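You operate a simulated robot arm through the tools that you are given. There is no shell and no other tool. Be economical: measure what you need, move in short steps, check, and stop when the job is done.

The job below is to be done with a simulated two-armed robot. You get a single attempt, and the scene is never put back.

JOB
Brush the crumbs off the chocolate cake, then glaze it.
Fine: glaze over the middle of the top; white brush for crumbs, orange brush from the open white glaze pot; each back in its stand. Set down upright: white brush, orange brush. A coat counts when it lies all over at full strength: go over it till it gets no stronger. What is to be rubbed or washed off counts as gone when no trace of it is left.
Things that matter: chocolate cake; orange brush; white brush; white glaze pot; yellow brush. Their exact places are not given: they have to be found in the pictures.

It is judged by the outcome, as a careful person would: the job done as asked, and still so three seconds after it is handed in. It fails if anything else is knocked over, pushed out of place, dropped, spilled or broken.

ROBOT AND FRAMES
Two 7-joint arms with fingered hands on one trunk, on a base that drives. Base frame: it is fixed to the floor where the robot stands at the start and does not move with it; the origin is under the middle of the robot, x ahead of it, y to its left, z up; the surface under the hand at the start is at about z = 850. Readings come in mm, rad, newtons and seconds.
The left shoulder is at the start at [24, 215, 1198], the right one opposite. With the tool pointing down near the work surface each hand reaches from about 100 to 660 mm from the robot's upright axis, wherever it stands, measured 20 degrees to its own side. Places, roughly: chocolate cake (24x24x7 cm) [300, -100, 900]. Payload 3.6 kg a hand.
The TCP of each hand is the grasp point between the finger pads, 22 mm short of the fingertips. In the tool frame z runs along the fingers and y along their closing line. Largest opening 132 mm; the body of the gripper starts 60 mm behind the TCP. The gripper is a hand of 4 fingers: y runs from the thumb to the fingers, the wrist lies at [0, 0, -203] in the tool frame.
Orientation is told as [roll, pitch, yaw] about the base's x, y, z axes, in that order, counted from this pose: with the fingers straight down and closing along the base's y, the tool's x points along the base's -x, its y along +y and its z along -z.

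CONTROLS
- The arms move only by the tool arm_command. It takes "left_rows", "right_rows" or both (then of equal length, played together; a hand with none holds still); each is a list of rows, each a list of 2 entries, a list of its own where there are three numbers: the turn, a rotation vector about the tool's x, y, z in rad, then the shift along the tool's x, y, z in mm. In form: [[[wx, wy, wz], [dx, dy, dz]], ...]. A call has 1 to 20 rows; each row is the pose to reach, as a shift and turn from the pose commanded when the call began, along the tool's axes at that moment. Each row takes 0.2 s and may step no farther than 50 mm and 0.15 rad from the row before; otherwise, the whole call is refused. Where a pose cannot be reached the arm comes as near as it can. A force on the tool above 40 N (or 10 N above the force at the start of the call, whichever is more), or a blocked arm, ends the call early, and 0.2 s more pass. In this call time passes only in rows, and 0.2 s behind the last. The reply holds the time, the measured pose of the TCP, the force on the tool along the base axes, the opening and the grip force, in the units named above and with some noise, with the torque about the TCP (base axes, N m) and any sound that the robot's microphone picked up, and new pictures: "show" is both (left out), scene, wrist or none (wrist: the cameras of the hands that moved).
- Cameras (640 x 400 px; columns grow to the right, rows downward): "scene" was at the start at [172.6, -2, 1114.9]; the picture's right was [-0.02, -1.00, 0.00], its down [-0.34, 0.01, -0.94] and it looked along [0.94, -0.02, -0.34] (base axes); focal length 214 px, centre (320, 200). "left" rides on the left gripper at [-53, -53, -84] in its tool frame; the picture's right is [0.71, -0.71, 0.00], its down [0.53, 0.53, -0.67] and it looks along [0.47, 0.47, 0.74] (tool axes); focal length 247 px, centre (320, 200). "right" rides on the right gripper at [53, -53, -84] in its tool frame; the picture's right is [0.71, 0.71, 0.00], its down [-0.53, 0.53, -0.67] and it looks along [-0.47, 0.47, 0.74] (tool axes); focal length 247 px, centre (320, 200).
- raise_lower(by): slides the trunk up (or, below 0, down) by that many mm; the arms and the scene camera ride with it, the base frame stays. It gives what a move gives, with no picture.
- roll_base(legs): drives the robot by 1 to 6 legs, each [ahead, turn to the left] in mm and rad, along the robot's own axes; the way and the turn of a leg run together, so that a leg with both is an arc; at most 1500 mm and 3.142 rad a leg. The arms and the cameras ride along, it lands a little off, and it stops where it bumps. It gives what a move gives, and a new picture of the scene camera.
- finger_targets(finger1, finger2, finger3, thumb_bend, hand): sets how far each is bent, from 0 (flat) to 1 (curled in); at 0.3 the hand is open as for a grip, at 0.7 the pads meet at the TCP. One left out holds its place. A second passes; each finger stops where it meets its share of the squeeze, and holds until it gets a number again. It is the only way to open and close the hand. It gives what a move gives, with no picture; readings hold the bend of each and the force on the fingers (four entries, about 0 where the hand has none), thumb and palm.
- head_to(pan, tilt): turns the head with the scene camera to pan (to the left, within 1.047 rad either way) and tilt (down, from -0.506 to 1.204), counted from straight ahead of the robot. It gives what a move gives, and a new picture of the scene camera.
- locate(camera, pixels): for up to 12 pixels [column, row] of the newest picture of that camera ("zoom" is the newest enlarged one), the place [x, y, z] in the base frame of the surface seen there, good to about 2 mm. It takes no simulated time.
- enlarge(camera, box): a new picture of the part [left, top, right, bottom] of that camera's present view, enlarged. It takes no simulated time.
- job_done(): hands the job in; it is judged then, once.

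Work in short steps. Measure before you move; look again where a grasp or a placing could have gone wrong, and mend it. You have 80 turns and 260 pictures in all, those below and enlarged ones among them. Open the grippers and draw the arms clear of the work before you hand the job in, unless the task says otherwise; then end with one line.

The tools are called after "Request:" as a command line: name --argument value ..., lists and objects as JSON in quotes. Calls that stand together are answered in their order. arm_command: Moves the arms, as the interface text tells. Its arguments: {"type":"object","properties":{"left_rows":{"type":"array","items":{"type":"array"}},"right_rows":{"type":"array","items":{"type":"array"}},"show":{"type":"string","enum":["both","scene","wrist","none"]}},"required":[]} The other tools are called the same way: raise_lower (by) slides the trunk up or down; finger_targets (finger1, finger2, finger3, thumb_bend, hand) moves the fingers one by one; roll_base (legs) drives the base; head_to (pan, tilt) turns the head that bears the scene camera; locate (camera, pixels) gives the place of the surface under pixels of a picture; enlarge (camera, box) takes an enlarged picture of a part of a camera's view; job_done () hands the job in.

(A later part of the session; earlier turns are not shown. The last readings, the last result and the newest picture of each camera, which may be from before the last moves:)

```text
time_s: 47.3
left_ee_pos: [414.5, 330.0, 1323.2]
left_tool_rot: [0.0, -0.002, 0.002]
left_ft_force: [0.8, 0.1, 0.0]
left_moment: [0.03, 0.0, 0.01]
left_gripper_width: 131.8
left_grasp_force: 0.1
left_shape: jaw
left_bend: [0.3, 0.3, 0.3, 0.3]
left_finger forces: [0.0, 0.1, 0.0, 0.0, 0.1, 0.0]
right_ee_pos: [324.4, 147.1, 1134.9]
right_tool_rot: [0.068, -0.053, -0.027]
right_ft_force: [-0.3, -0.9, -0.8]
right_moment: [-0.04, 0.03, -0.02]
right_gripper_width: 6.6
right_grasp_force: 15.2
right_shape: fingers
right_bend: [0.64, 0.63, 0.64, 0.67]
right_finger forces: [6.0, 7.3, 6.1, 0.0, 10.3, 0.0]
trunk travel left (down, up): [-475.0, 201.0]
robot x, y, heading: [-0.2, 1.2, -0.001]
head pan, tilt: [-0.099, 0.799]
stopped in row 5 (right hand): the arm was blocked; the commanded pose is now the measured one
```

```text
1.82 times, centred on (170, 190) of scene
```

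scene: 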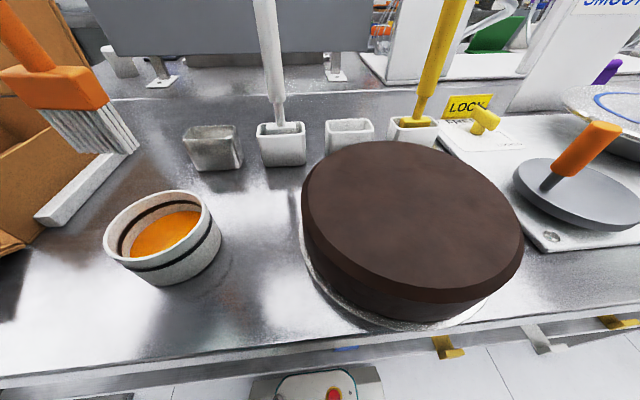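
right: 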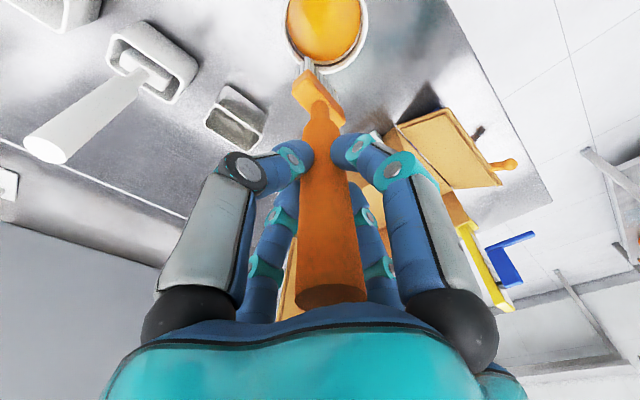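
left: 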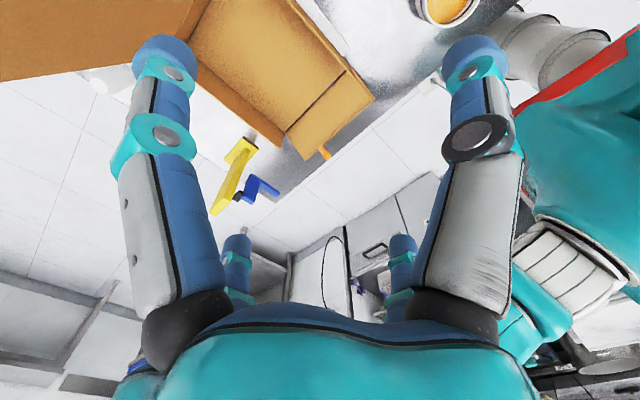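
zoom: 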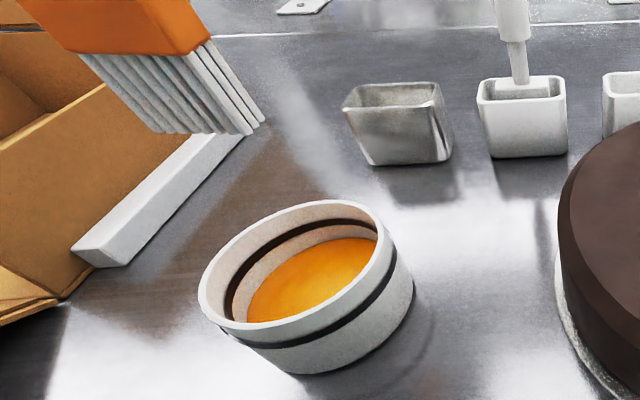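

Reach across is limited, so I'll bring the hand back to centre and turn the base left instead. First I check where the box and lid are relative to the left arm's sweep.

Request:
locate --camera "scene" --pixels '[[98, 88], [60, 10], [133, 150], [30, 240], [5, 255], [102, 92], [40, 220]]'

Request:
arm_command --left_rows '[[[0, 0, 0], [30, 0, 0]], [[0, 0, 0], [65, 0, 0]], [[0, 0, 0], [100, 0, 0]], [[0, 0, 0], [130, 0, 0]], [[0, 0, 0], [150, 0, 0]], [[0, 0, 0], [150, 0, 0]]]' --right_rows '[[[-0.01, 0.01, 0], [0, -30, -5]], [[-0.03, 0.02, 0.01], [0, -65, -10]], [[-0.05, 0.04, 0.02], [5, -100, -20]], [[-0.068, 0.053, 0.027], [15, -130, -20]], [[-0.068, 0.053, 0.027], [25, -147, -20]], [[-0.068, 0.053, 0.027], [25, -147, -20]]]' --show "both"

Request:
head_to --pan 0.5 --tilt 0.5

```text
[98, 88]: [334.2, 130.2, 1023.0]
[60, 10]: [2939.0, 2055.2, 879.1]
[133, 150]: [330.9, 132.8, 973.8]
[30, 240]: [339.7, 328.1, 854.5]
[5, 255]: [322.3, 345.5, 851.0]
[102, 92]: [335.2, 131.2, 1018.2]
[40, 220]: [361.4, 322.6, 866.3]
```

```text
time_s: 48.7
left_ee_pos: [264.3, 331.2, 1322.6]
left_tool_rot: [0.001, 0.0, 0.002]
left_ft_force: [1.4, -0.8, 0.7]
left_moment: [-0.01, -0.01, -0.02]
left_gripper_width: 131.7
left_grasp_force: 0.1
left_shape: jaw
left_bend: [0.3, 0.3, 0.3, 0.3]
left_finger forces: [0.1, 0.1, 0.0, 0.0, 0.1, 0.0]
right_ee_pos: [292.8, 0.8, 1140.4]
right_tool_rot: [0.132, 0.004, -0.043]
right_ft_force: [0.8, -0.2, -1.7]
right_moment: [0.0, -0.01, -0.01]
right_gripper_width: 6.7
right_grasp_force: 14.3
right_shape: fingers
right_bend: [0.64, 0.63, 0.64, 0.67]
right_finger forces: [5.6, 7.3, 6.0, 0.1, 10.2, 0.0]
trunk travel left (down, up): [-475.0, 201.0]
robot x, y, heading: [0.7, -0.6, 0.0]
head pan, tilt: [-0.099, 0.799]
```

scene: 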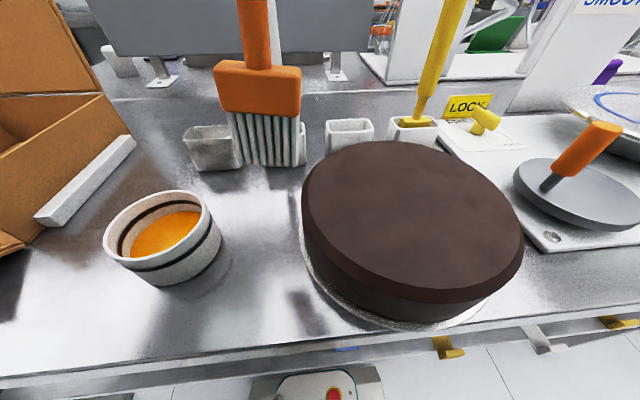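
right: 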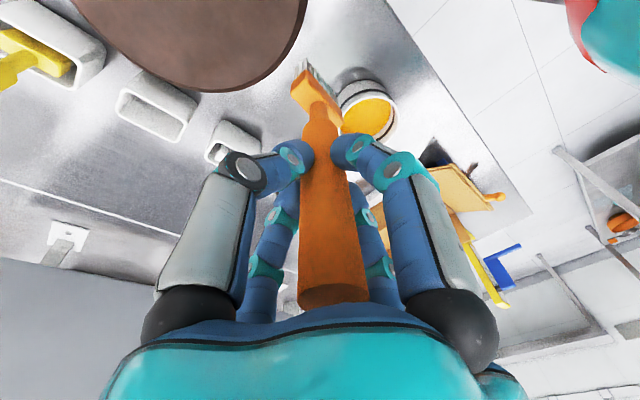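
left: 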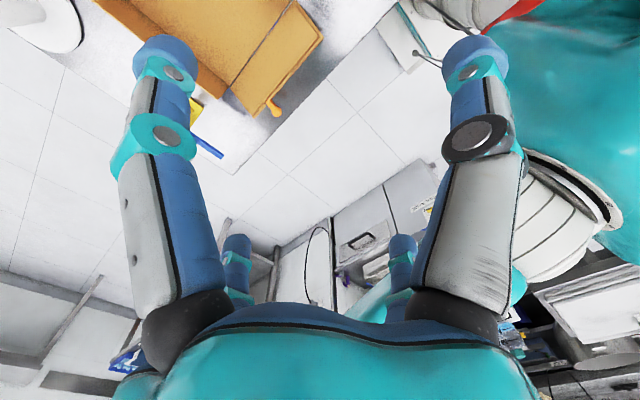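

```text
time_s: 49.7
left_ee_pos: [264.5, 330.1, 1322.7]
left_tool_rot: [0.001, -0.001, 0.001]
left_ft_force: [-0.3, 0.4, -0.1]
left_moment: [-0.04, 0.0, 0.01]
left_gripper_width: 132.1
left_grasp_force: 0.0
left_shape: jaw
left_bend: [0.3, 0.3, 0.3, 0.3]
left_finger forces: [0.0, 0.0, 0.0, 0.0, 0.1, 0.1]
right_ee_pos: [294.0, 0.3, 1141.3]
right_tool_rot: [0.13, 0.007, -0.044]
right_ft_force: [0.1, 0.3, -0.4]
right_moment: [-0.02, 0.03, 0.03]
right_gripper_width: 6.7
right_grasp_force: 14.9
right_shape: fingers
right_bend: [0.64, 0.63, 0.64, 0.67]
right_finger forces: [5.7, 7.3, 6.0, 0.0, 10.2, 0.0]
trunk travel left (down, up): [-475.0, 201.0]
robot x, y, heading: [-0.3, -1.7, -0.0]
head pan, tilt: [0.499, 0.499]
```

scene: 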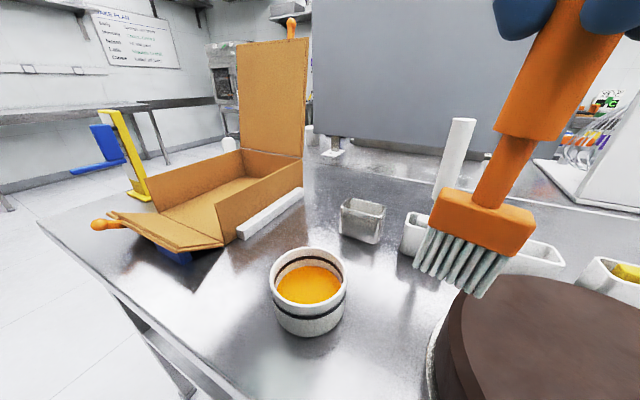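

I turn the base left 0.45 rad (brush ends near above the pot, left hand stays clear of the box).

Request:
roll_base --legs '[[0, 0.45]]'

```text
time_s: 51.4
left_ee_pos: [104.0, 408.6, 1323.7]
left_tool_rot: [-0.005, -0.005, 0.424]
left_ft_force: [0.4, 0.2, -0.8]
left_moment: [-0.01, -0.02, -0.01]
left_gripper_width: 131.7
left_grasp_force: 0.0
left_shape: jaw
left_bend: [0.3, 0.3, 0.3, 0.3]
left_finger forces: [0.0, 0.1, 0.0, 0.1, 0.0, 0.0]
right_ee_pos: [265.5, 121.0, 1141.8]
right_tool_rot: [0.129, 0.005, 0.38]
right_ft_force: [0.5, 0.0, 0.0]
right_moment: [-0.05, -0.01, 0.02]
right_gripper_width: 6.4
right_grasp_force: 14.3
right_shape: fingers
right_bend: [0.64, 0.62, 0.64, 0.67]
right_finger forces: [5.5, 7.2, 5.9, 0.1, 10.5, 0.1]
trunk travel left (down, up): [-475.0, 201.0]
robot x, y, heading: [6.4, -16.5, 0.421]
head pan, tilt: [0.499, 0.499]
stopped in leg 1: the robot was blocked; the commanded pose is now the measured one
```

scene: 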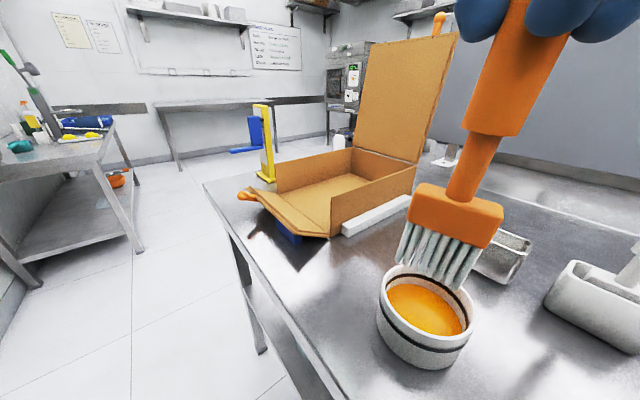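

The base stopped at heading 0.42. I aim the head at the pot and check everything is still in place.

Request:
head_to --pan -0.15 --tilt 0.85

```text
time_s: 52.4
left_ee_pos: [104.9, 408.9, 1324.0]
left_tool_rot: [-0.001, -0.004, 0.424]
left_ft_force: [0.6, 0.9, -0.4]
left_moment: [0.01, 0.0, -0.01]
left_gripper_width: 132.0
left_grasp_force: 0.0
left_shape: jaw
left_bend: [0.3, 0.3, 0.3, 0.3]
left_finger forces: [0.1, 0.1, 0.1, 0.0, 0.0, 0.0]
right_ee_pos: [265.4, 119.0, 1142.4]
right_tool_rot: [0.131, 0.006, 0.379]
right_ft_force: [0.6, -0.1, -0.5]
right_moment: [-0.01, 0.03, -0.03]
right_gripper_width: 6.4
right_grasp_force: 14.5
right_shape: fingers
right_bend: [0.64, 0.62, 0.64, 0.67]
right_finger forces: [5.5, 7.3, 5.9, 0.0, 10.5, 0.0]
trunk travel left (down, up): [-475.0, 201.0]
robot x, y, heading: [6.5, -13.4, 0.426]
head pan, tilt: [-0.15, 0.85]
```

scene: 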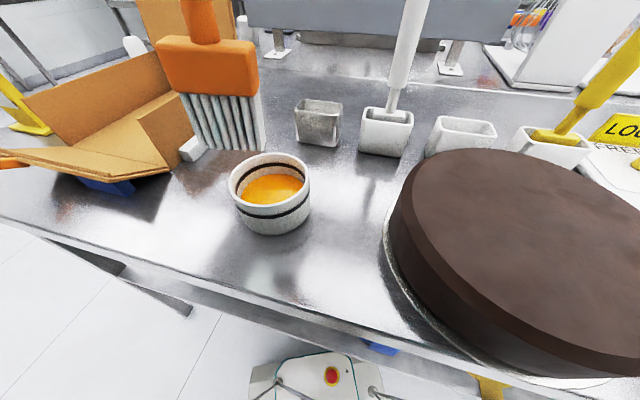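

Request:
locate --camera "scene" --pixels '[[233, 190], [308, 180], [270, 156], [270, 205], [275, 190], [185, 148], [225, 150], [262, 148], [362, 114], [412, 118], [440, 118], [494, 130]]'

Request:
enlarge --camera "scene" --box '[150, 0, 330, 250]'

```text
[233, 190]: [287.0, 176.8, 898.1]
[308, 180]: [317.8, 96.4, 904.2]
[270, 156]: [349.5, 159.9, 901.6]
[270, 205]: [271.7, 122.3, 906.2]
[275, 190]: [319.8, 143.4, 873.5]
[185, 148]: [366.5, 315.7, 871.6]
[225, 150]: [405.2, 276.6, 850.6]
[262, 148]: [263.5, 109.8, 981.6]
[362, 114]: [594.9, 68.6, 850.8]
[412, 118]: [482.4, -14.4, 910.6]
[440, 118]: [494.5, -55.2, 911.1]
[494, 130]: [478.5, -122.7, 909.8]
```

```text
1.60 times, centred on (240, 125) of scene
```

zoom: 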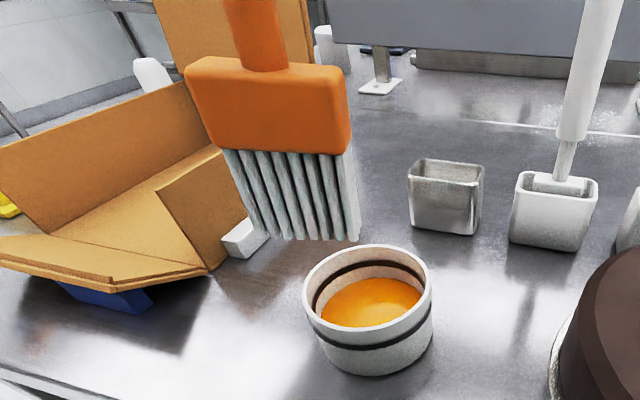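

Nothing moved. Pot centre fits (308,142), rim radius ~43. I level the hand and bring the brush over the pot, tip ~25 mm above the rim.

Request:
arm_command --right_rows '[[[0.05, 0, 0], [-20, -1, 0]], [[0.1, 0, 0], [-40, -1.5, 5]], [[0.131, 0, 0], [-48, -1.8, 25]], [[0.131, 0, 0], [-48, -1.8, 45]], [[0.131, 0, 0], [-48, -1.8, 52]], [[0.131, 0, 0], [-48, -1.8, 52]]]' --show "both"

Request:
enlarge --camera "scene" --box '[190, 80, 350, 250]'

```text
time_s: 53.8
left_ee_pos: [104.0, 406.6, 1324.5]
left_tool_rot: [-0.001, -0.003, 0.424]
left_ft_force: [-0.2, -0.5, -0.1]
left_moment: [0.06, -0.01, -0.01]
left_gripper_width: 131.7
left_grasp_force: 0.0
left_shape: jaw
left_bend: [0.3, 0.3, 0.3, 0.3]
left_finger forces: [0.0, 0.0, 0.1, 0.0, 0.0, 0.2]
right_ee_pos: [310.3, 140.4, 1088.0]
right_tool_rot: [0.0, 0.006, 0.379]
right_ft_force: [-0.4, -0.8, -1.4]
right_moment: [0.0, 0.02, 0.02]
right_gripper_width: 6.1
right_grasp_force: 14.7
right_shape: fingers
right_bend: [0.64, 0.62, 0.64, 0.67]
right_finger forces: [5.5, 7.4, 5.9, 0.1, 10.2, 0.0]
trunk travel left (down, up): [-475.0, 201.0]
robot x, y, heading: [7.0, -13.0, 0.424]
head pan, tilt: [-0.15, 0.85]
```

scene: 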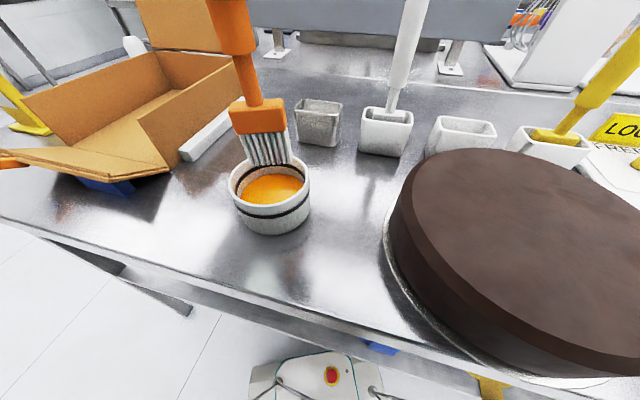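
right: 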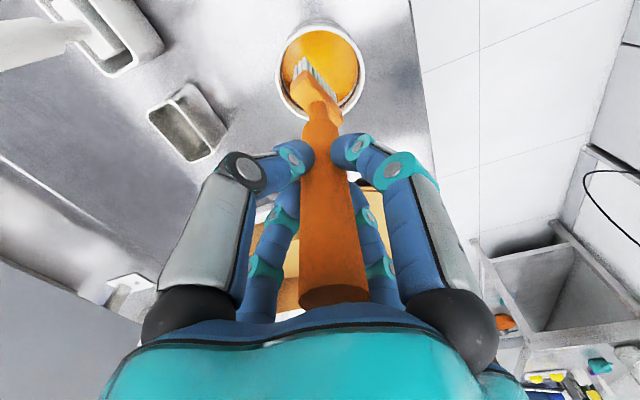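

```text
2.35 times, centred on (270, 165) of scene
```

zoom: 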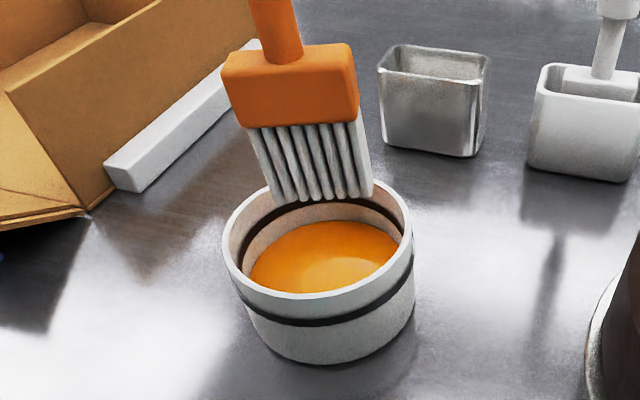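

Request:
locate --camera "zoom" --pixels '[[277, 199], [320, 199], [368, 196], [245, 120], [355, 118], [228, 240], [408, 235], [310, 296], [375, 195], [330, 250]]'

```text
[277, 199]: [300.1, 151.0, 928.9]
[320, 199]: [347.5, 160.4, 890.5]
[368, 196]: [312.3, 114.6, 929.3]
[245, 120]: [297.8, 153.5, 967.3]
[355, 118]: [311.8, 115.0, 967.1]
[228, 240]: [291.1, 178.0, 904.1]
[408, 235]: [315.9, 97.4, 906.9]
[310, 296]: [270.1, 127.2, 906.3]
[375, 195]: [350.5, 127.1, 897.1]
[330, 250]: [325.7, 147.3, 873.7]
```

Tip centre is ≈(314,135), pot ≈(308,142). I shift, dip ~8 mm into the glaze, pause, and lift out.

Request:
arm_command --right_rows '[[[0, 0, 0], [2.4, 7.4, 0]], [[0, 0, 0], [2.4, 7.4, 20]], [[0, 0, 0], [2.4, 7.4, 45]], [[0, 0, 0], [2.4, 7.4, 58]], [[0, 0, 0], [2.4, 7.4, 63]], [[0, 0, 0], [2.4, 7.4, 64]], [[0, 0, 0], [2.4, 7.4, 64]]]' --show "scene"

Request:
enlarge --camera "scene" --box '[190, 80, 350, 250]'

```text
time_s: 55.4
left_ee_pos: [104.8, 407.7, 1323.8]
left_tool_rot: [-0.002, -0.004, 0.423]
left_ft_force: [-0.8, -0.4, 0.1]
left_moment: [-0.04, -0.04, 0.0]
left_gripper_width: 132.2
left_grasp_force: 0.0
left_shape: jaw
left_bend: [0.3, 0.3, 0.3, 0.3]
left_finger forces: [0.0, 0.0, 0.0, 0.0, 0.0, 0.1]
right_ee_pos: [302.7, 148.7, 1026.0]
right_tool_rot: [0.001, 0.005, 0.379]
right_ft_force: [0.4, -0.4, -0.6]
right_moment: [0.0, 0.03, 0.01]
right_gripper_width: 6.3
right_grasp_force: 14.5
right_shape: fingers
right_bend: [0.64, 0.62, 0.64, 0.67]
right_finger forces: [5.6, 7.4, 5.8, 0.1, 10.1, 0.0]
trunk travel left (down, up): [-475.0, 201.0]
robot x, y, heading: [4.9, -13.2, 0.422]
head pan, tilt: [-0.15, 0.85]
```

scene: 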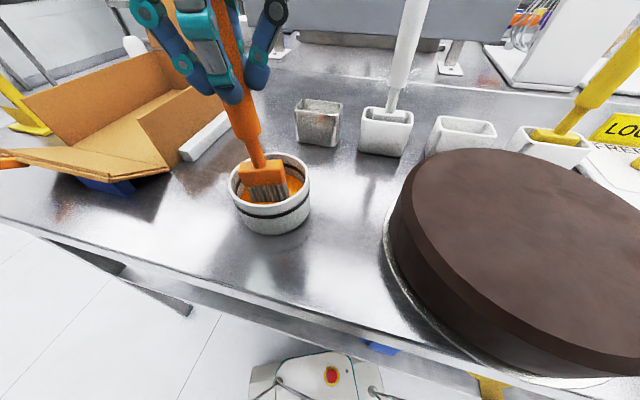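

```text
2.35 times, centred on (270, 165) of scene
```

zoom: 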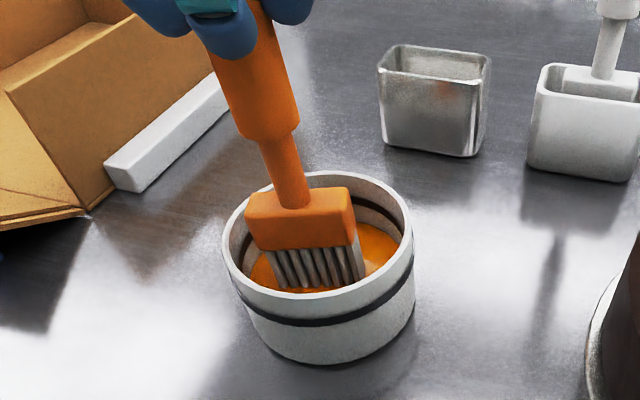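

Bristles are in the glaze. I lift out, let it drain a moment, and carry it to above the far part of the cake's middle.

Request:
arm_command --right_rows '[[[0, 0, 0], [0, 0, -20]], [[0, 0, 0], [0, 0, -50]], [[0, 0, 0], [0, 0, -78]], [[0, 0, 0], [0, 0, -78]], [[0, 0, 0], [0, 0, -78]], [[0, 0, 0], [0, 0, -78]], [[0, 0, 0], [4, -35, -78]], [[0, 0, 0], [10, -80, -78]], [[0, 0, 0], [16, -125, -78]], [[0, 0, 0], [22, -170, -78]], [[0, 0, 0], [27, -210, -78]], [[0, 0, 0], [29, -232, -75]], [[0, 0, 0], [29, -232, -62]], [[0, 0, 0], [29, -232, -55]]]' --show "both"

Request:
head_to --pan -0.55 --tilt 0.85

```text
time_s: 58.4
left_ee_pos: [104.3, 407.1, 1324.0]
left_tool_rot: [-0.002, -0.003, 0.425]
left_ft_force: [-0.8, 0.3, 0.8]
left_moment: [-0.01, 0.0, 0.02]
left_gripper_width: 132.0
left_grasp_force: 0.0
left_shape: jaw
left_bend: [0.3, 0.3, 0.3, 0.3]
left_finger forces: [0.1, 0.0, 0.1, 0.1, 0.0, 0.0]
right_ee_pos: [363.8, -78.8, 1080.1]
right_tool_rot: [-0.001, 0.006, 0.381]
right_ft_force: [0.0, -0.3, 0.5]
right_moment: [-0.01, 0.0, -0.02]
right_gripper_width: 6.1
right_grasp_force: 14.6
right_shape: fingers
right_bend: [0.64, 0.62, 0.64, 0.67]
right_finger forces: [5.4, 7.6, 5.8, 0.1, 9.8, 0.0]
trunk travel left (down, up): [-475.0, 201.0]
robot x, y, heading: [4.2, -14.9, 0.42]
head pan, tilt: [-0.15, 0.85]
```

scene: 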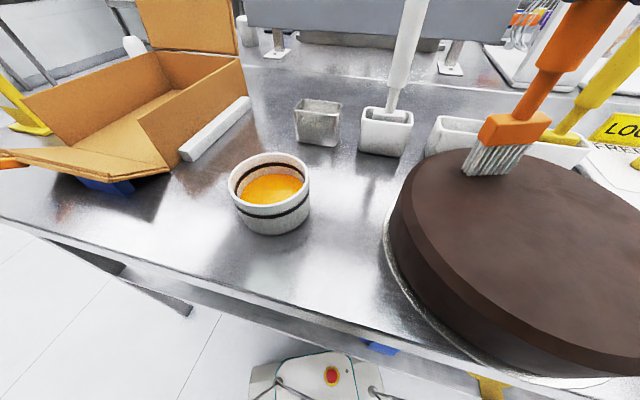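
right: 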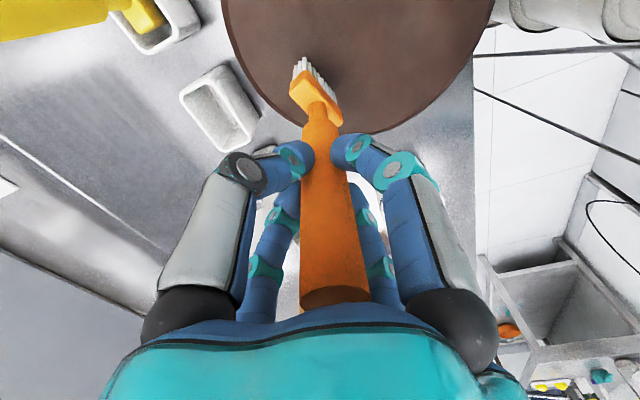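

```text
time_s: 59.3
left_ee_pos: [105.0, 408.4, 1324.1]
left_tool_rot: [-0.001, -0.005, 0.425]
left_ft_force: [0.2, 1.2, -0.4]
left_moment: [0.02, -0.02, -0.01]
left_gripper_width: 131.9
left_grasp_force: 0.0
left_shape: jaw
left_bend: [0.3, 0.3, 0.3, 0.3]
left_finger forces: [0.0, 0.0, 0.1, 0.0, 0.1, 0.0]
right_ee_pos: [362.9, -79.8, 1080.3]
right_tool_rot: [0.0, 0.005, 0.382]
right_ft_force: [0.4, 0.7, -0.5]
right_moment: [-0.01, 0.01, -0.04]
right_gripper_width: 6.0
right_grasp_force: 13.9
right_shape: fingers
right_bend: [0.64, 0.62, 0.64, 0.67]
right_finger forces: [5.3, 7.7, 5.6, 0.0, 9.8, 0.0]
trunk travel left (down, up): [-475.0, 201.0]
robot x, y, heading: [3.4, -14.5, 0.422]
head pan, tilt: [-0.55, 0.85]
```

scene: 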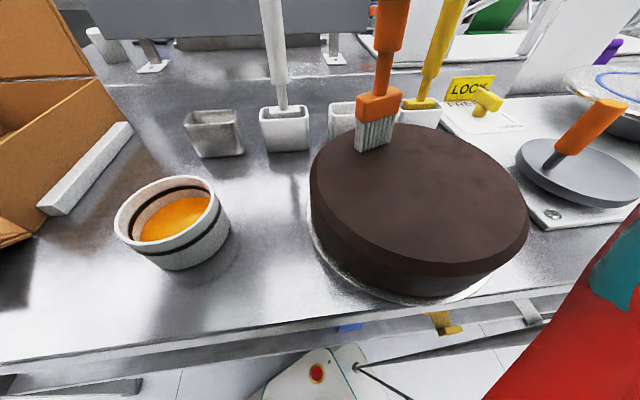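

Not yet touching at z 1080. I lower ~5.5 mm and make a first pair of strokes across the middle.

Request:
arm_command --right_rows '[[[0, 0, 0], [0, 0, 4]], [[0, 0, 0], [5, 0, 5.5]], [[0, 0, 0], [35, 0, 5.7]], [[0, 0, 0], [65, 0, 6]], [[0, 0, 0], [95, 0, 6.3]], [[0, 0, 0], [130, 0, 6.5]], [[0, 0, 0], [95, 4, 6.5]], [[0, 0, 0], [60, 8, 6.2]], [[0, 0, 0], [25, 12, 6]], [[0, 0, 0], [-10, 16, 5.5]]]' --show "both"

Request:
enlarge --camera "scene" --box '[300, 100, 540, 300]'

```text
time_s: 61.5
left_ee_pos: [107.4, 408.0, 1323.1]
left_tool_rot: [-0.002, 0.0, 0.425]
left_ft_force: [0.7, 0.6, 0.4]
left_moment: [-0.01, 0.0, 0.0]
left_gripper_width: 132.0
left_grasp_force: 0.1
left_shape: jaw
left_bend: [0.3, 0.3, 0.3, 0.3]
left_finger forces: [0.1, 0.0, 0.1, 0.0, 0.0, 0.1]
right_ee_pos: [367.3, -59.9, 1072.8]
right_tool_rot: [-0.002, 0.008, 0.379]
right_ft_force: [-1.9, -1.4, 8.2]
right_moment: [-0.22, 0.65, 0.07]
right_gripper_width: 4.8
right_grasp_force: 21.2
right_shape: fingers
right_bend: [0.62, 0.61, 0.64, 0.67]
right_finger forces: [16.0, 8.8, 8.9, 0.0, 9.0, 0.1]
right hand out of reach, approached as far as the arm can: row 4, 5, 6, 7, 8
trunk travel left (down, up): [-475.0, 201.0]
robot x, y, heading: [7.1, -13.3, 0.417]
head pan, tilt: [-0.55, 0.85]
```

scene: 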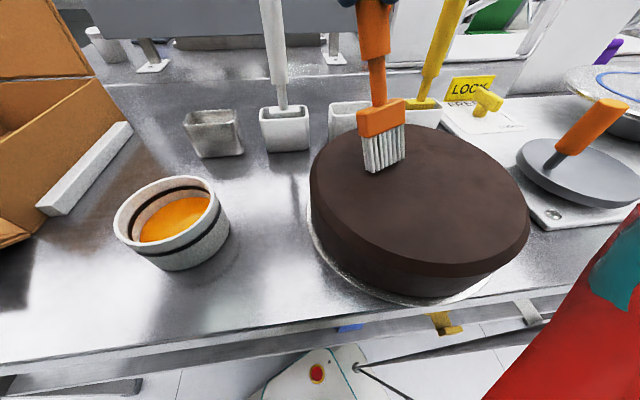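
right: 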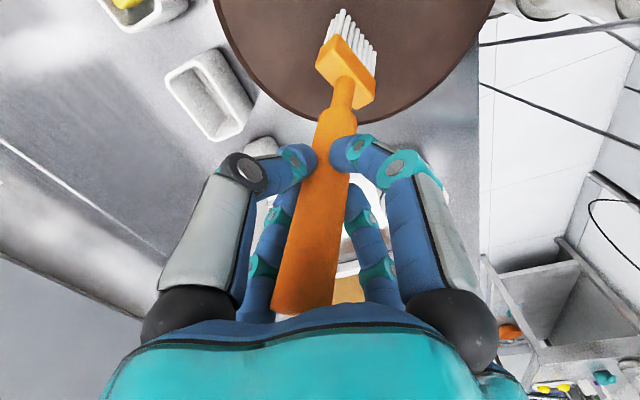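

```text
2.00 times, centred on (420, 200) of scene
```

zoom: 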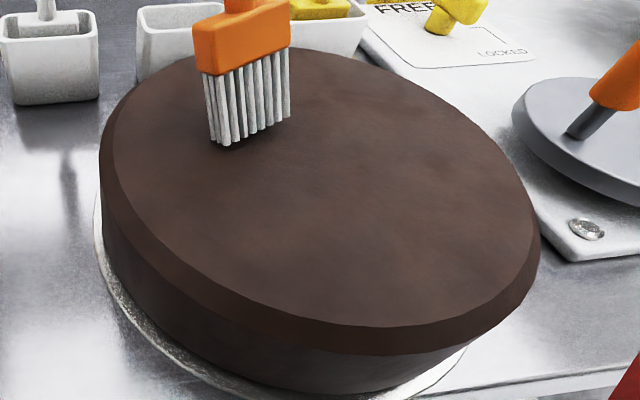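

No glaze shows on the cake and near points are out of reach at this heading. I look closely at the bristles and the stroked area.

Request:
enlarge --camera "scene" --box '[340, 90, 430, 190]'

Request:
enlarge --camera "right" --box '[260, 0, 420, 120]'

```text
4.00 times, centred on (385, 140) of scene
```

zoom: 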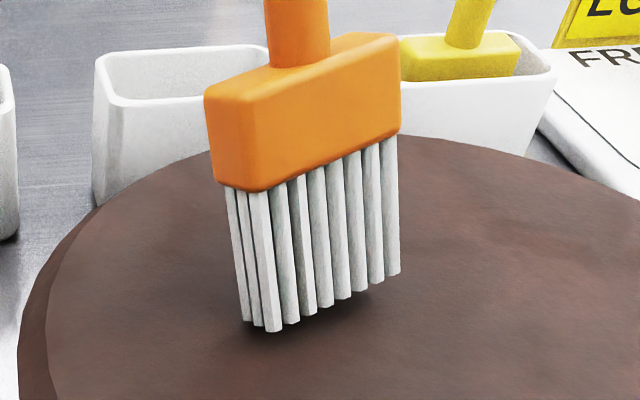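

```text
3.33 times, centred on (340, 60) of right
```

zoom: 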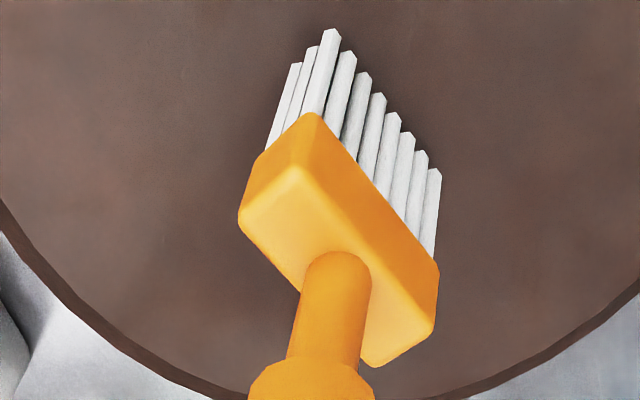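

The bristles look dry and the near side is out of reach. I lift the brush and back the base 100 mm, which should put pot, cake and stand all within reach.

Request:
arm_command --right_rows '[[[0, 0, 0], [10, 0, -25]], [[0, 0, 0], [10, 0, -60]], [[0, 0, 0], [10, 0, -80]]]' --show "none"

Request:
roll_base --legs '[[-100, 0]]'

Request:
head_to --pan -0.35 --tilt 0.75

```text
time_s: 62.3
left_ee_pos: [103.7, 407.1, 1323.8]
left_tool_rot: [-0.004, -0.003, 0.424]
left_ft_force: [-0.1, -0.2, -0.5]
left_moment: [0.0, 0.01, 0.0]
left_gripper_width: 131.9
left_grasp_force: 0.0
left_shape: jaw
left_bend: [0.3, 0.3, 0.3, 0.3]
left_finger forces: [0.0, 0.0, 0.0, 0.1, 0.0, 0.0]
right_ee_pos: [358.0, -64.2, 1154.9]
right_tool_rot: [0.001, 0.008, 0.381]
right_ft_force: [0.1, -0.6, 0.1]
right_moment: [-0.01, 0.06, 0.02]
right_gripper_width: 4.7
right_grasp_force: 14.3
right_shape: fingers
right_bend: [0.64, 0.61, 0.64, 0.67]
right_finger forces: [5.5, 8.4, 6.8, 0.0, 8.3, 0.1]
trunk travel left (down, up): [-475.0, 201.0]
robot x, y, heading: [6.1, -13.0, 0.423]
head pan, tilt: [-0.55, 0.85]
```

```text
time_s: 63.5
left_ee_pos: [12.5, 366.2, 1324.6]
left_tool_rot: [-0.002, -0.003, 0.424]
left_ft_force: [-0.5, 0.6, 0.1]
left_moment: [0.01, -0.01, 0.03]
left_gripper_width: 131.8
left_grasp_force: 0.1
left_shape: jaw
left_bend: [0.3, 0.3, 0.3, 0.3]
left_finger forces: [0.0, 0.1, 0.0, 0.1, 0.0, 0.0]
right_ee_pos: [264.4, -106.8, 1155.1]
right_tool_rot: [0.0, 0.003, 0.38]
right_ft_force: [-0.8, -1.0, -1.0]
right_moment: [0.0, 0.03, 0.0]
right_gripper_width: 4.7
right_grasp_force: 14.6
right_shape: fingers
right_bend: [0.64, 0.61, 0.64, 0.67]
right_finger forces: [5.4, 8.4, 6.8, 0.1, 8.3, 0.0]
trunk travel left (down, up): [-475.0, 201.0]
robot x, y, heading: [-85.8, -57.0, 0.425]
head pan, tilt: [-0.55, 0.85]
```

scene: 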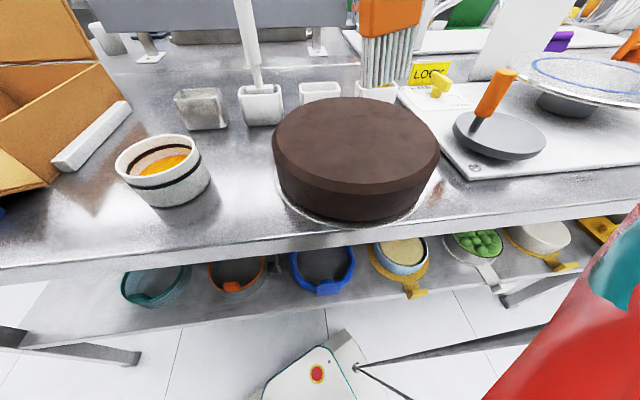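

```text
time_s: 64.2
left_ee_pos: [14.2, 366.0, 1324.5]
left_tool_rot: [-0.001, -0.003, 0.423]
left_ft_force: [0.9, -0.4, -0.4]
left_moment: [0.04, -0.02, 0.01]
left_gripper_width: 132.3
left_grasp_force: 0.0
left_shape: jaw
left_bend: [0.3, 0.3, 0.3, 0.3]
left_finger forces: [0.0, 0.1, 0.0, 0.0, 0.0, 0.1]
right_ee_pos: [267.7, -107.2, 1155.6]
right_tool_rot: [-0.001, 0.004, 0.379]
right_ft_force: [0.5, 0.6, -0.3]
right_moment: [0.01, 0.01, 0.03]
right_gripper_width: 4.8
right_grasp_force: 14.3
right_shape: fingers
right_bend: [0.64, 0.61, 0.64, 0.67]
right_finger forces: [5.5, 8.4, 6.8, 0.1, 8.3, 0.0]
trunk travel left (down, up): [-475.0, 201.0]
robot x, y, heading: [-83.9, -61.4, 0.422]
head pan, tilt: [-0.351, 0.75]
```

scene: 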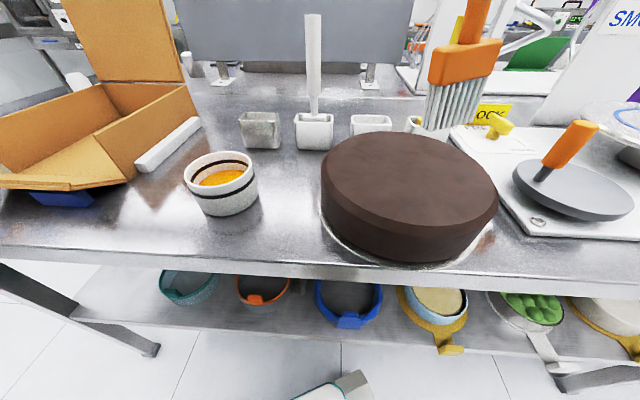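

Good view of everything. I measure the brush's tip to know its tilt.

Request:
enlarge --camera "scene" --box '[400, 0, 520, 150]'

Request:
locate --camera "scene" --pixels '[[426, 124], [450, 128], [472, 127], [430, 82], [490, 90], [430, 55], [500, 45], [470, 20], [482, 85]]'

```text
2.67 times, centred on (460, 75) of scene
```

zoom: 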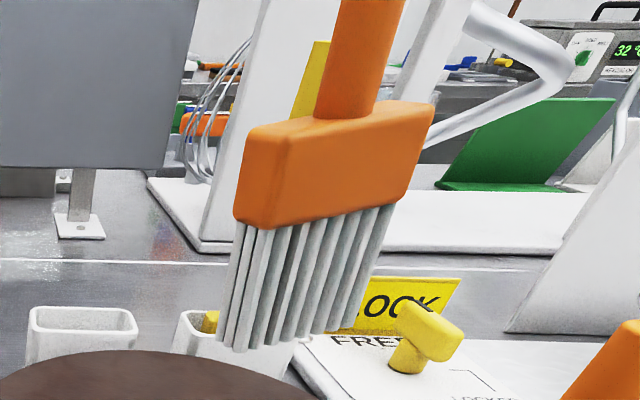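

```text
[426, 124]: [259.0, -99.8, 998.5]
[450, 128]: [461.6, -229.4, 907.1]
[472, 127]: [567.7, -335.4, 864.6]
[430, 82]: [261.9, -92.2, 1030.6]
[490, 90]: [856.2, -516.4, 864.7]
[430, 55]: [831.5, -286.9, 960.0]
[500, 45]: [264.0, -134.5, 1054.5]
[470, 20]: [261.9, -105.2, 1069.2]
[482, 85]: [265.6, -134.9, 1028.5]
```

Request:
locate --camera "zoom" --pixels '[[222, 338], [240, 348], [290, 340], [345, 328], [245, 222], [390, 200], [285, 222], [340, 208], [345, 100], [250, 140], [430, 110]]'

```text
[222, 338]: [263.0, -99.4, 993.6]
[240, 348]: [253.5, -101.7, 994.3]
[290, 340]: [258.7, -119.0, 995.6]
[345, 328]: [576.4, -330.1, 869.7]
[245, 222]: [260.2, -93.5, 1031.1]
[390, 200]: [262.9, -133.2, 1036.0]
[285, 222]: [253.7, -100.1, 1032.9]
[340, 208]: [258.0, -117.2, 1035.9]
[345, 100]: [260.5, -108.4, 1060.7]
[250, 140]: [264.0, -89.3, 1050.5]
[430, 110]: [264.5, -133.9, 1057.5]
```

The brush hangs vertical; tip ≈ TCP+(−1,−9,−160). I carry it to the pot and dip deeper (tip ≈862), with a small swirl.

Request:
arm_command --right_rows '[[[0, 0, 0], [-22, 35, 0]], [[0, 0, 0], [-45, 75, 0]], [[0, 0, 0], [-68, 115, 0]], [[0, 0, 0], [-92, 155, 0]], [[0, 0, 0], [-115, 190, 0]], [[0, 0, 0], [-135, 224, 0]], [[0, 0, 0], [-135, 224, 20]], [[0, 0, 0], [-135, 224, 50]]]' --show "scene"

Request:
enlarge --camera "scene" --box '[160, 60, 300, 230]'

```text
time_s: 66.0
left_ee_pos: [15.3, 368.4, 1322.8]
left_tool_rot: [-0.004, -0.004, 0.424]
left_ft_force: [0.2, 0.4, 0.0]
left_moment: [-0.04, -0.01, -0.03]
left_gripper_width: 131.8
left_grasp_force: 0.0
left_shape: jaw
left_bend: [0.3, 0.3, 0.3, 0.3]
left_finger forces: [0.1, 0.2, 0.0, 0.0, 0.1, 0.0]
right_ee_pos: [308.2, 152.5, 1104.4]
right_tool_rot: [0.0, 0.006, 0.378]
right_ft_force: [0.4, -0.4, 0.3]
right_moment: [0.02, -0.02, 0.0]
right_gripper_width: 4.4
right_grasp_force: 14.4
right_shape: fingers
right_bend: [0.64, 0.61, 0.64, 0.67]
right_finger forces: [5.2, 8.4, 6.4, 0.0, 8.3, 0.1]
trunk travel left (down, up): [-475.0, 201.0]
robot x, y, heading: [-84.5, -56.4, 0.423]
head pan, tilt: [-0.351, 0.75]
```

scene: 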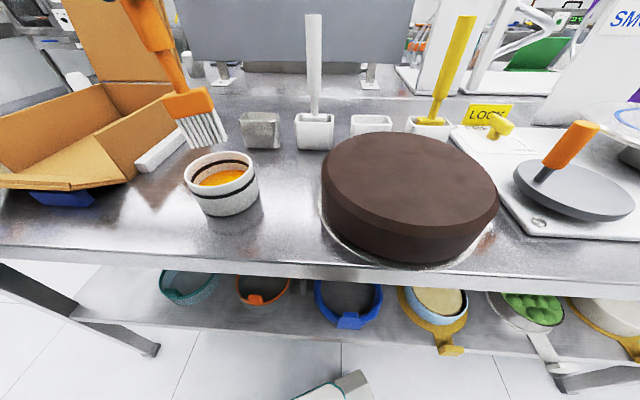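

```text
2.35 times, centred on (230, 145) of scene
```

zoom: 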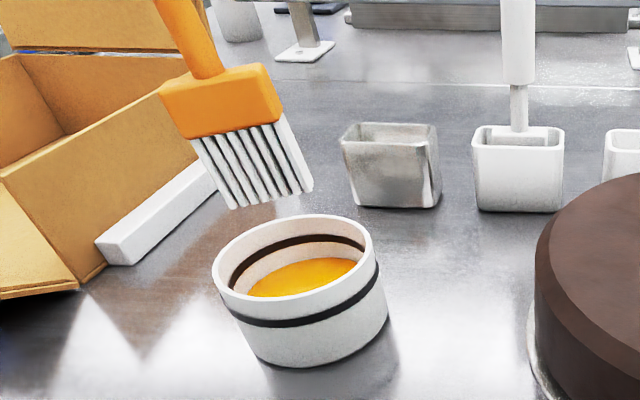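

Request:
locate --camera "zoom" --pixels '[[232, 208], [270, 202], [298, 193], [312, 188], [192, 140], [272, 122], [215, 275], [370, 240], [290, 308], [300, 216], [300, 275], [330, 280]]'

```text
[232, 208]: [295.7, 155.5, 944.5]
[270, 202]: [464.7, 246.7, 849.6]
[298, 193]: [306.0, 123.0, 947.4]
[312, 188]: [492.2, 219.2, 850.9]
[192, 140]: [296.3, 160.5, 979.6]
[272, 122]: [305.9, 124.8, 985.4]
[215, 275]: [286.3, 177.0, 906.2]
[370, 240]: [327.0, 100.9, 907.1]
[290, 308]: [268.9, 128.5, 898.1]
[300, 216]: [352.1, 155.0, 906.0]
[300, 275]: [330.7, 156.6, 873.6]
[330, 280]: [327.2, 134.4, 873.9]
```

Tip centre (308.5,141.7) is over the pot's centre. I dip 82 mm with a small swirl, and look while it is in.

Request:
arm_command --right_rows '[[[0, 0, 0], [0, 0, 25]], [[0, 0, 0], [0, 0, 50]], [[0, 0, 0], [0, 0, 68]], [[0, 0, 0], [0, 0, 76]], [[0, 0, 0], [0, 0, 82]], [[0, 0, 0], [5, 0, 82]], [[0, 0, 0], [-5, 0, 82]], [[0, 0, 0], [0, 5, 82]], [[0, 0, 0], [0, -5, 82]], [[0, 0, 0], [0, 0, 82]]]' --show "both"

Request:
enlarge --camera "scene" --box '[160, 60, 300, 230]'

```text
time_s: 68.2
left_ee_pos: [15.2, 366.2, 1322.5]
left_tool_rot: [-0.001, -0.002, 0.425]
left_ft_force: [0.3, 0.1, -0.1]
left_moment: [0.02, -0.01, -0.02]
left_gripper_width: 131.8
left_grasp_force: 0.0
left_shape: jaw
left_bend: [0.3, 0.3, 0.3, 0.3]
left_finger forces: [0.1, 0.0, 0.0, 0.0, 0.1, 0.0]
right_ee_pos: [310.9, 150.7, 1023.4]
right_tool_rot: [0.003, 0.005, 0.374]
right_ft_force: [0.6, -0.1, -1.2]
right_moment: [-0.02, 0.01, -0.03]
right_gripper_width: 4.2
right_grasp_force: 14.3
right_shape: fingers
right_bend: [0.64, 0.61, 0.64, 0.67]
right_finger forces: [5.2, 8.5, 6.3, 0.1, 8.2, 0.0]
trunk travel left (down, up): [-475.0, 201.0]
robot x, y, heading: [-87.1, -56.1, 0.425]
head pan, tilt: [-0.351, 0.75]
```

scene: 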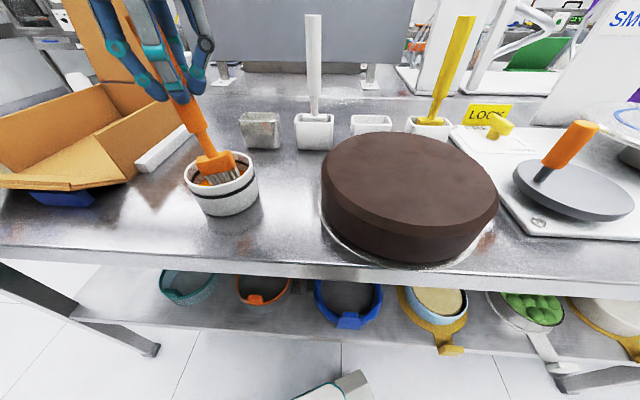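
right: 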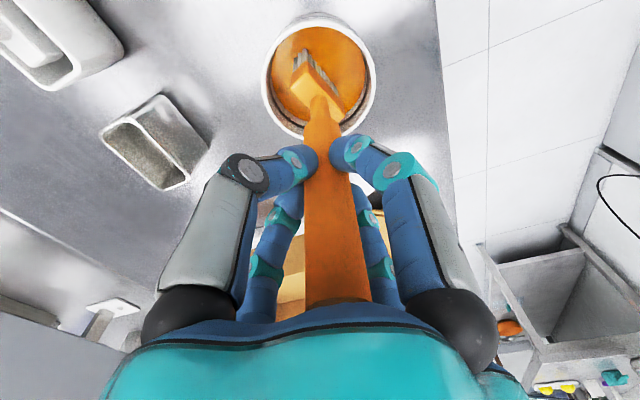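

```text
2.35 times, centred on (230, 145) of scene
```

zoom: 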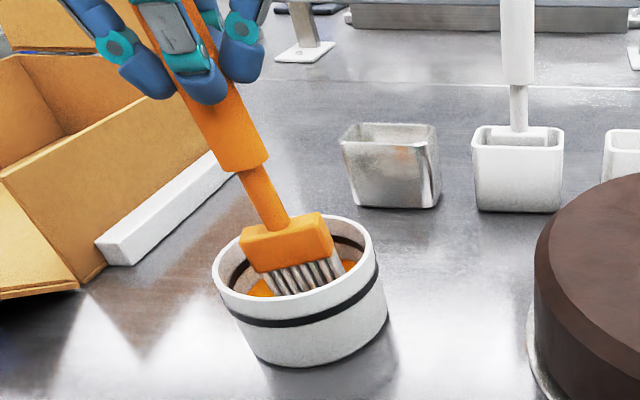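

I press 4 mm deeper, lift out, let drain, and move back over the far middle of the cake.

Request:
arm_command --right_rows '[[[0, 0, 0], [0, 0, 2]], [[0, 0, 0], [0, 0, 4]], [[0, 0, 0], [3, 0, 4]], [[0, 0, 0], [0, 0, 0]], [[0, 0, 0], [0, 0, -25]], [[0, 0, 0], [0, 0, -55]], [[0, 0, 0], [0, 0, -80]], [[0, 0, 0], [0, 0, -80]], [[0, 0, 0], [0, 0, -80]], [[0, 0, 0], [5, -40, -80]], [[0, 0, 0], [12, -85, -80]], [[0, 0, 0], [19, -130, -80]], [[0, 0, 0], [26, -175, -80]], [[0, 0, 0], [32, -210, -80]], [[0, 0, 0], [35, -232, -75]], [[0, 0, 0], [35, -232, -64]], [[0, 0, 0], [35, -232, -58]]]' --show "both"

Request:
enlarge --camera "scene" --box '[310, 60, 510, 270]'

```text
time_s: 71.8
left_ee_pos: [14.5, 365.5, 1323.3]
left_tool_rot: [-0.002, -0.002, 0.423]
left_ft_force: [0.0, 0.2, -0.6]
left_moment: [0.01, -0.02, -0.01]
left_gripper_width: 132.1
left_grasp_force: 0.0
left_shape: jaw
left_bend: [0.3, 0.3, 0.3, 0.3]
left_finger forces: [0.1, 0.1, 0.0, 0.0, 0.0, 0.0]
right_ee_pos: [362.5, -79.0, 1080.8]
right_tool_rot: [0.001, 0.005, 0.378]
right_ft_force: [-0.4, 1.0, -0.7]
right_moment: [0.04, 0.02, 0.0]
right_gripper_width: 4.3
right_grasp_force: 13.9
right_shape: fingers
right_bend: [0.64, 0.61, 0.64, 0.67]
right_finger forces: [5.1, 8.5, 6.0, 0.1, 8.2, 0.0]
trunk travel left (down, up): [-475.0, 201.0]
robot x, y, heading: [-86.4, -57.2, 0.425]
head pan, tilt: [-0.351, 0.75]
```

scene: 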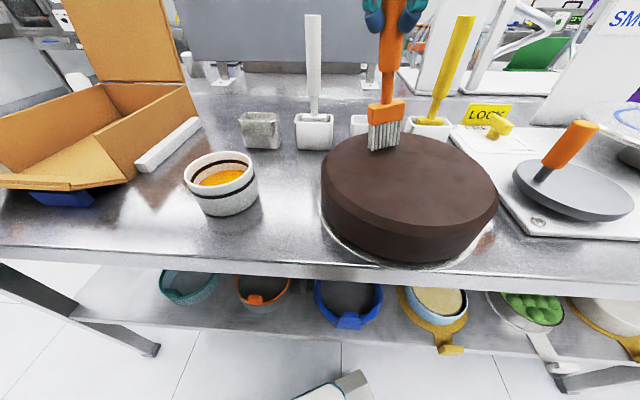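
right: 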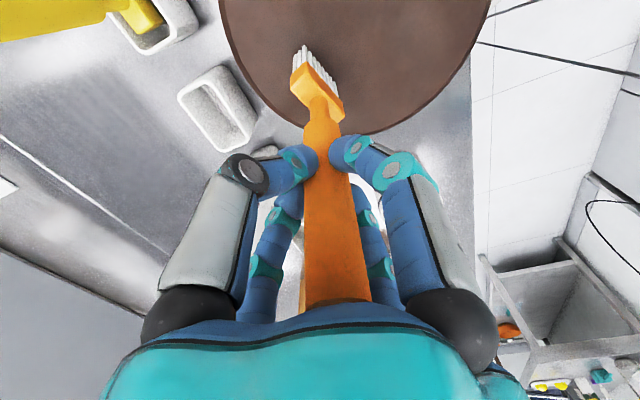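

```text
1.90 times, centred on (410, 165) of scene
```

zoom: 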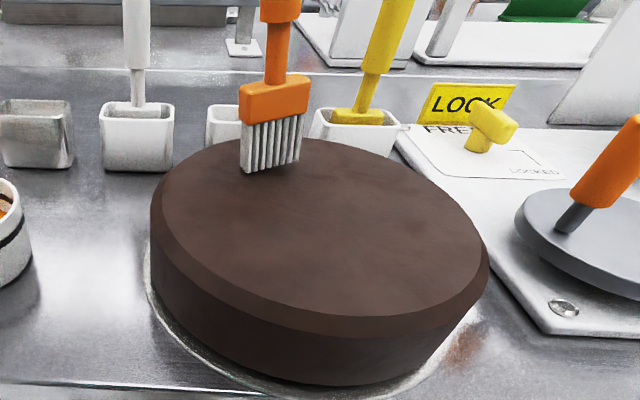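

I now press ~4.5 mm down and do zigzag strokes over the middle, drifting to +v.

Request:
arm_command --right_rows '[[[0, 0, 0], [0, 0, 3]], [[0, 0, 0], [5, 0, 4.5]], [[0, 0, 0], [40, 1, 4.8]], [[0, 0, 0], [80, 2, 5.2]], [[0, 0, 0], [120, 4, 5.5]], [[0, 0, 0], [80, 8, 5.5]], [[0, 0, 0], [40, 11, 5.2]], [[0, 0, 0], [0, 14, 4.7]], [[0, 0, 0], [40, 18, 4.8]], [[0, 0, 0], [80, 22, 5.2]], [[0, 0, 0], [120, 26, 5.5]], [[0, 0, 0], [80, 30, 5.5]], [[0, 0, 0], [40, 34, 5.2]], [[0, 0, 0], [0, 38, 4.7]]]' --show "both"

Request:
enlarge --camera "scene" --box '[310, 60, 510, 270]'

```text
time_s: 74.8
left_ee_pos: [15.7, 368.2, 1323.2]
left_tool_rot: [-0.002, 0.001, 0.422]
left_ft_force: [0.6, 0.8, 0.1]
left_moment: [-0.01, 0.01, -0.02]
left_gripper_width: 132.2
left_grasp_force: 0.0
left_shape: jaw
left_bend: [0.3, 0.3, 0.3, 0.3]
left_finger forces: [0.0, 0.0, 0.2, 0.0, 0.0, 0.0]
right_ee_pos: [349.9, -42.4, 1074.9]
right_tool_rot: [0.0, 0.009, 0.378]
right_ft_force: [0.2, -1.6, 1.9]
right_moment: [-0.18, 0.24, 0.09]
right_gripper_width: 3.9
right_grasp_force: 15.7
right_shape: fingers
right_bend: [0.62, 0.59, 0.68, 0.72]
right_finger forces: [15.1, 11.0, 0.1, 0.0, 4.4, 0.0]
trunk travel left (down, up): [-475.0, 201.0]
robot x, y, heading: [-84.7, -56.5, 0.417]
head pan, tilt: [-0.351, 0.75]
```

scene: 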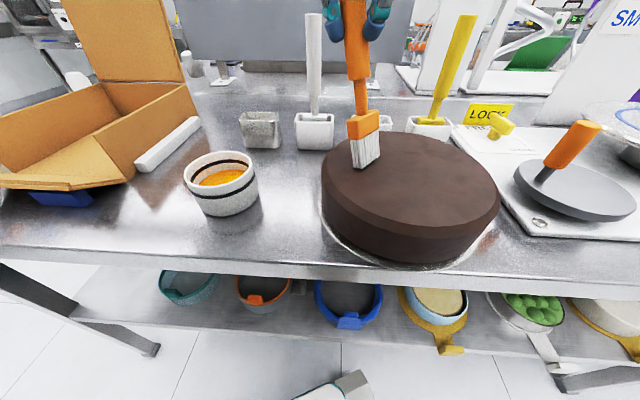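
right: 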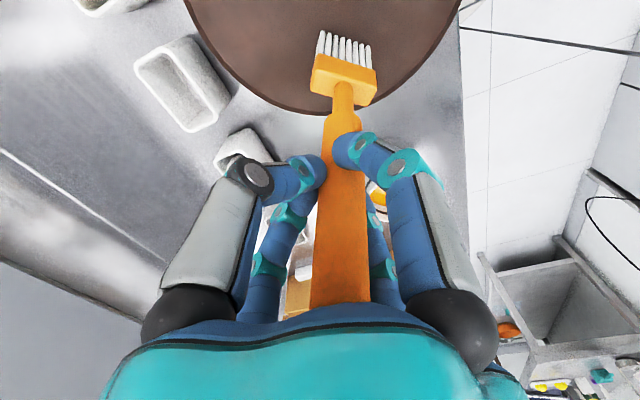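

```text
1.90 times, centred on (410, 165) of scene
```

zoom: 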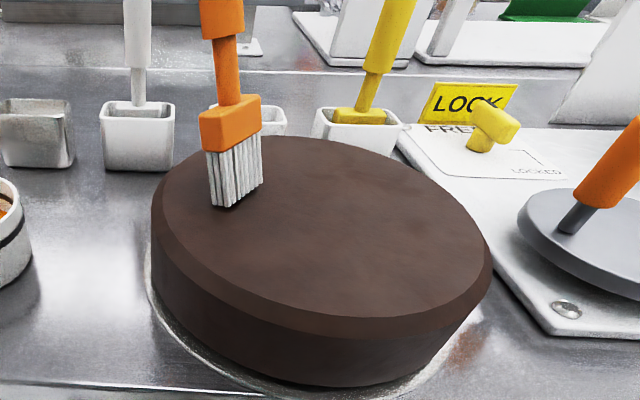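

No glaze visible. I zoom on the middle of the cake and into the pot.

Request:
enlarge --camera "scene" --box '[340, 130, 480, 230]'

Request:
enlarge --camera "scene" --box '[180, 145, 265, 220]'

```text
4.00 times, centred on (410, 180) of scene
```

zoom: 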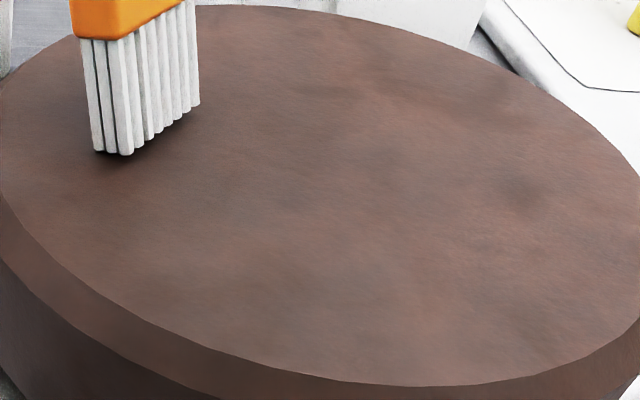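

```text
5.33 times, centred on (222, 182) of scene
```

zoom: 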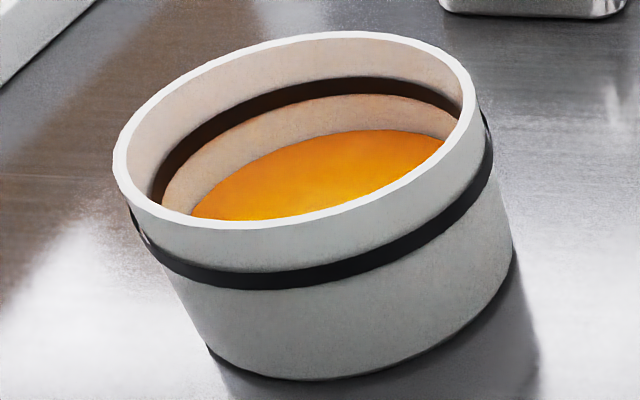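

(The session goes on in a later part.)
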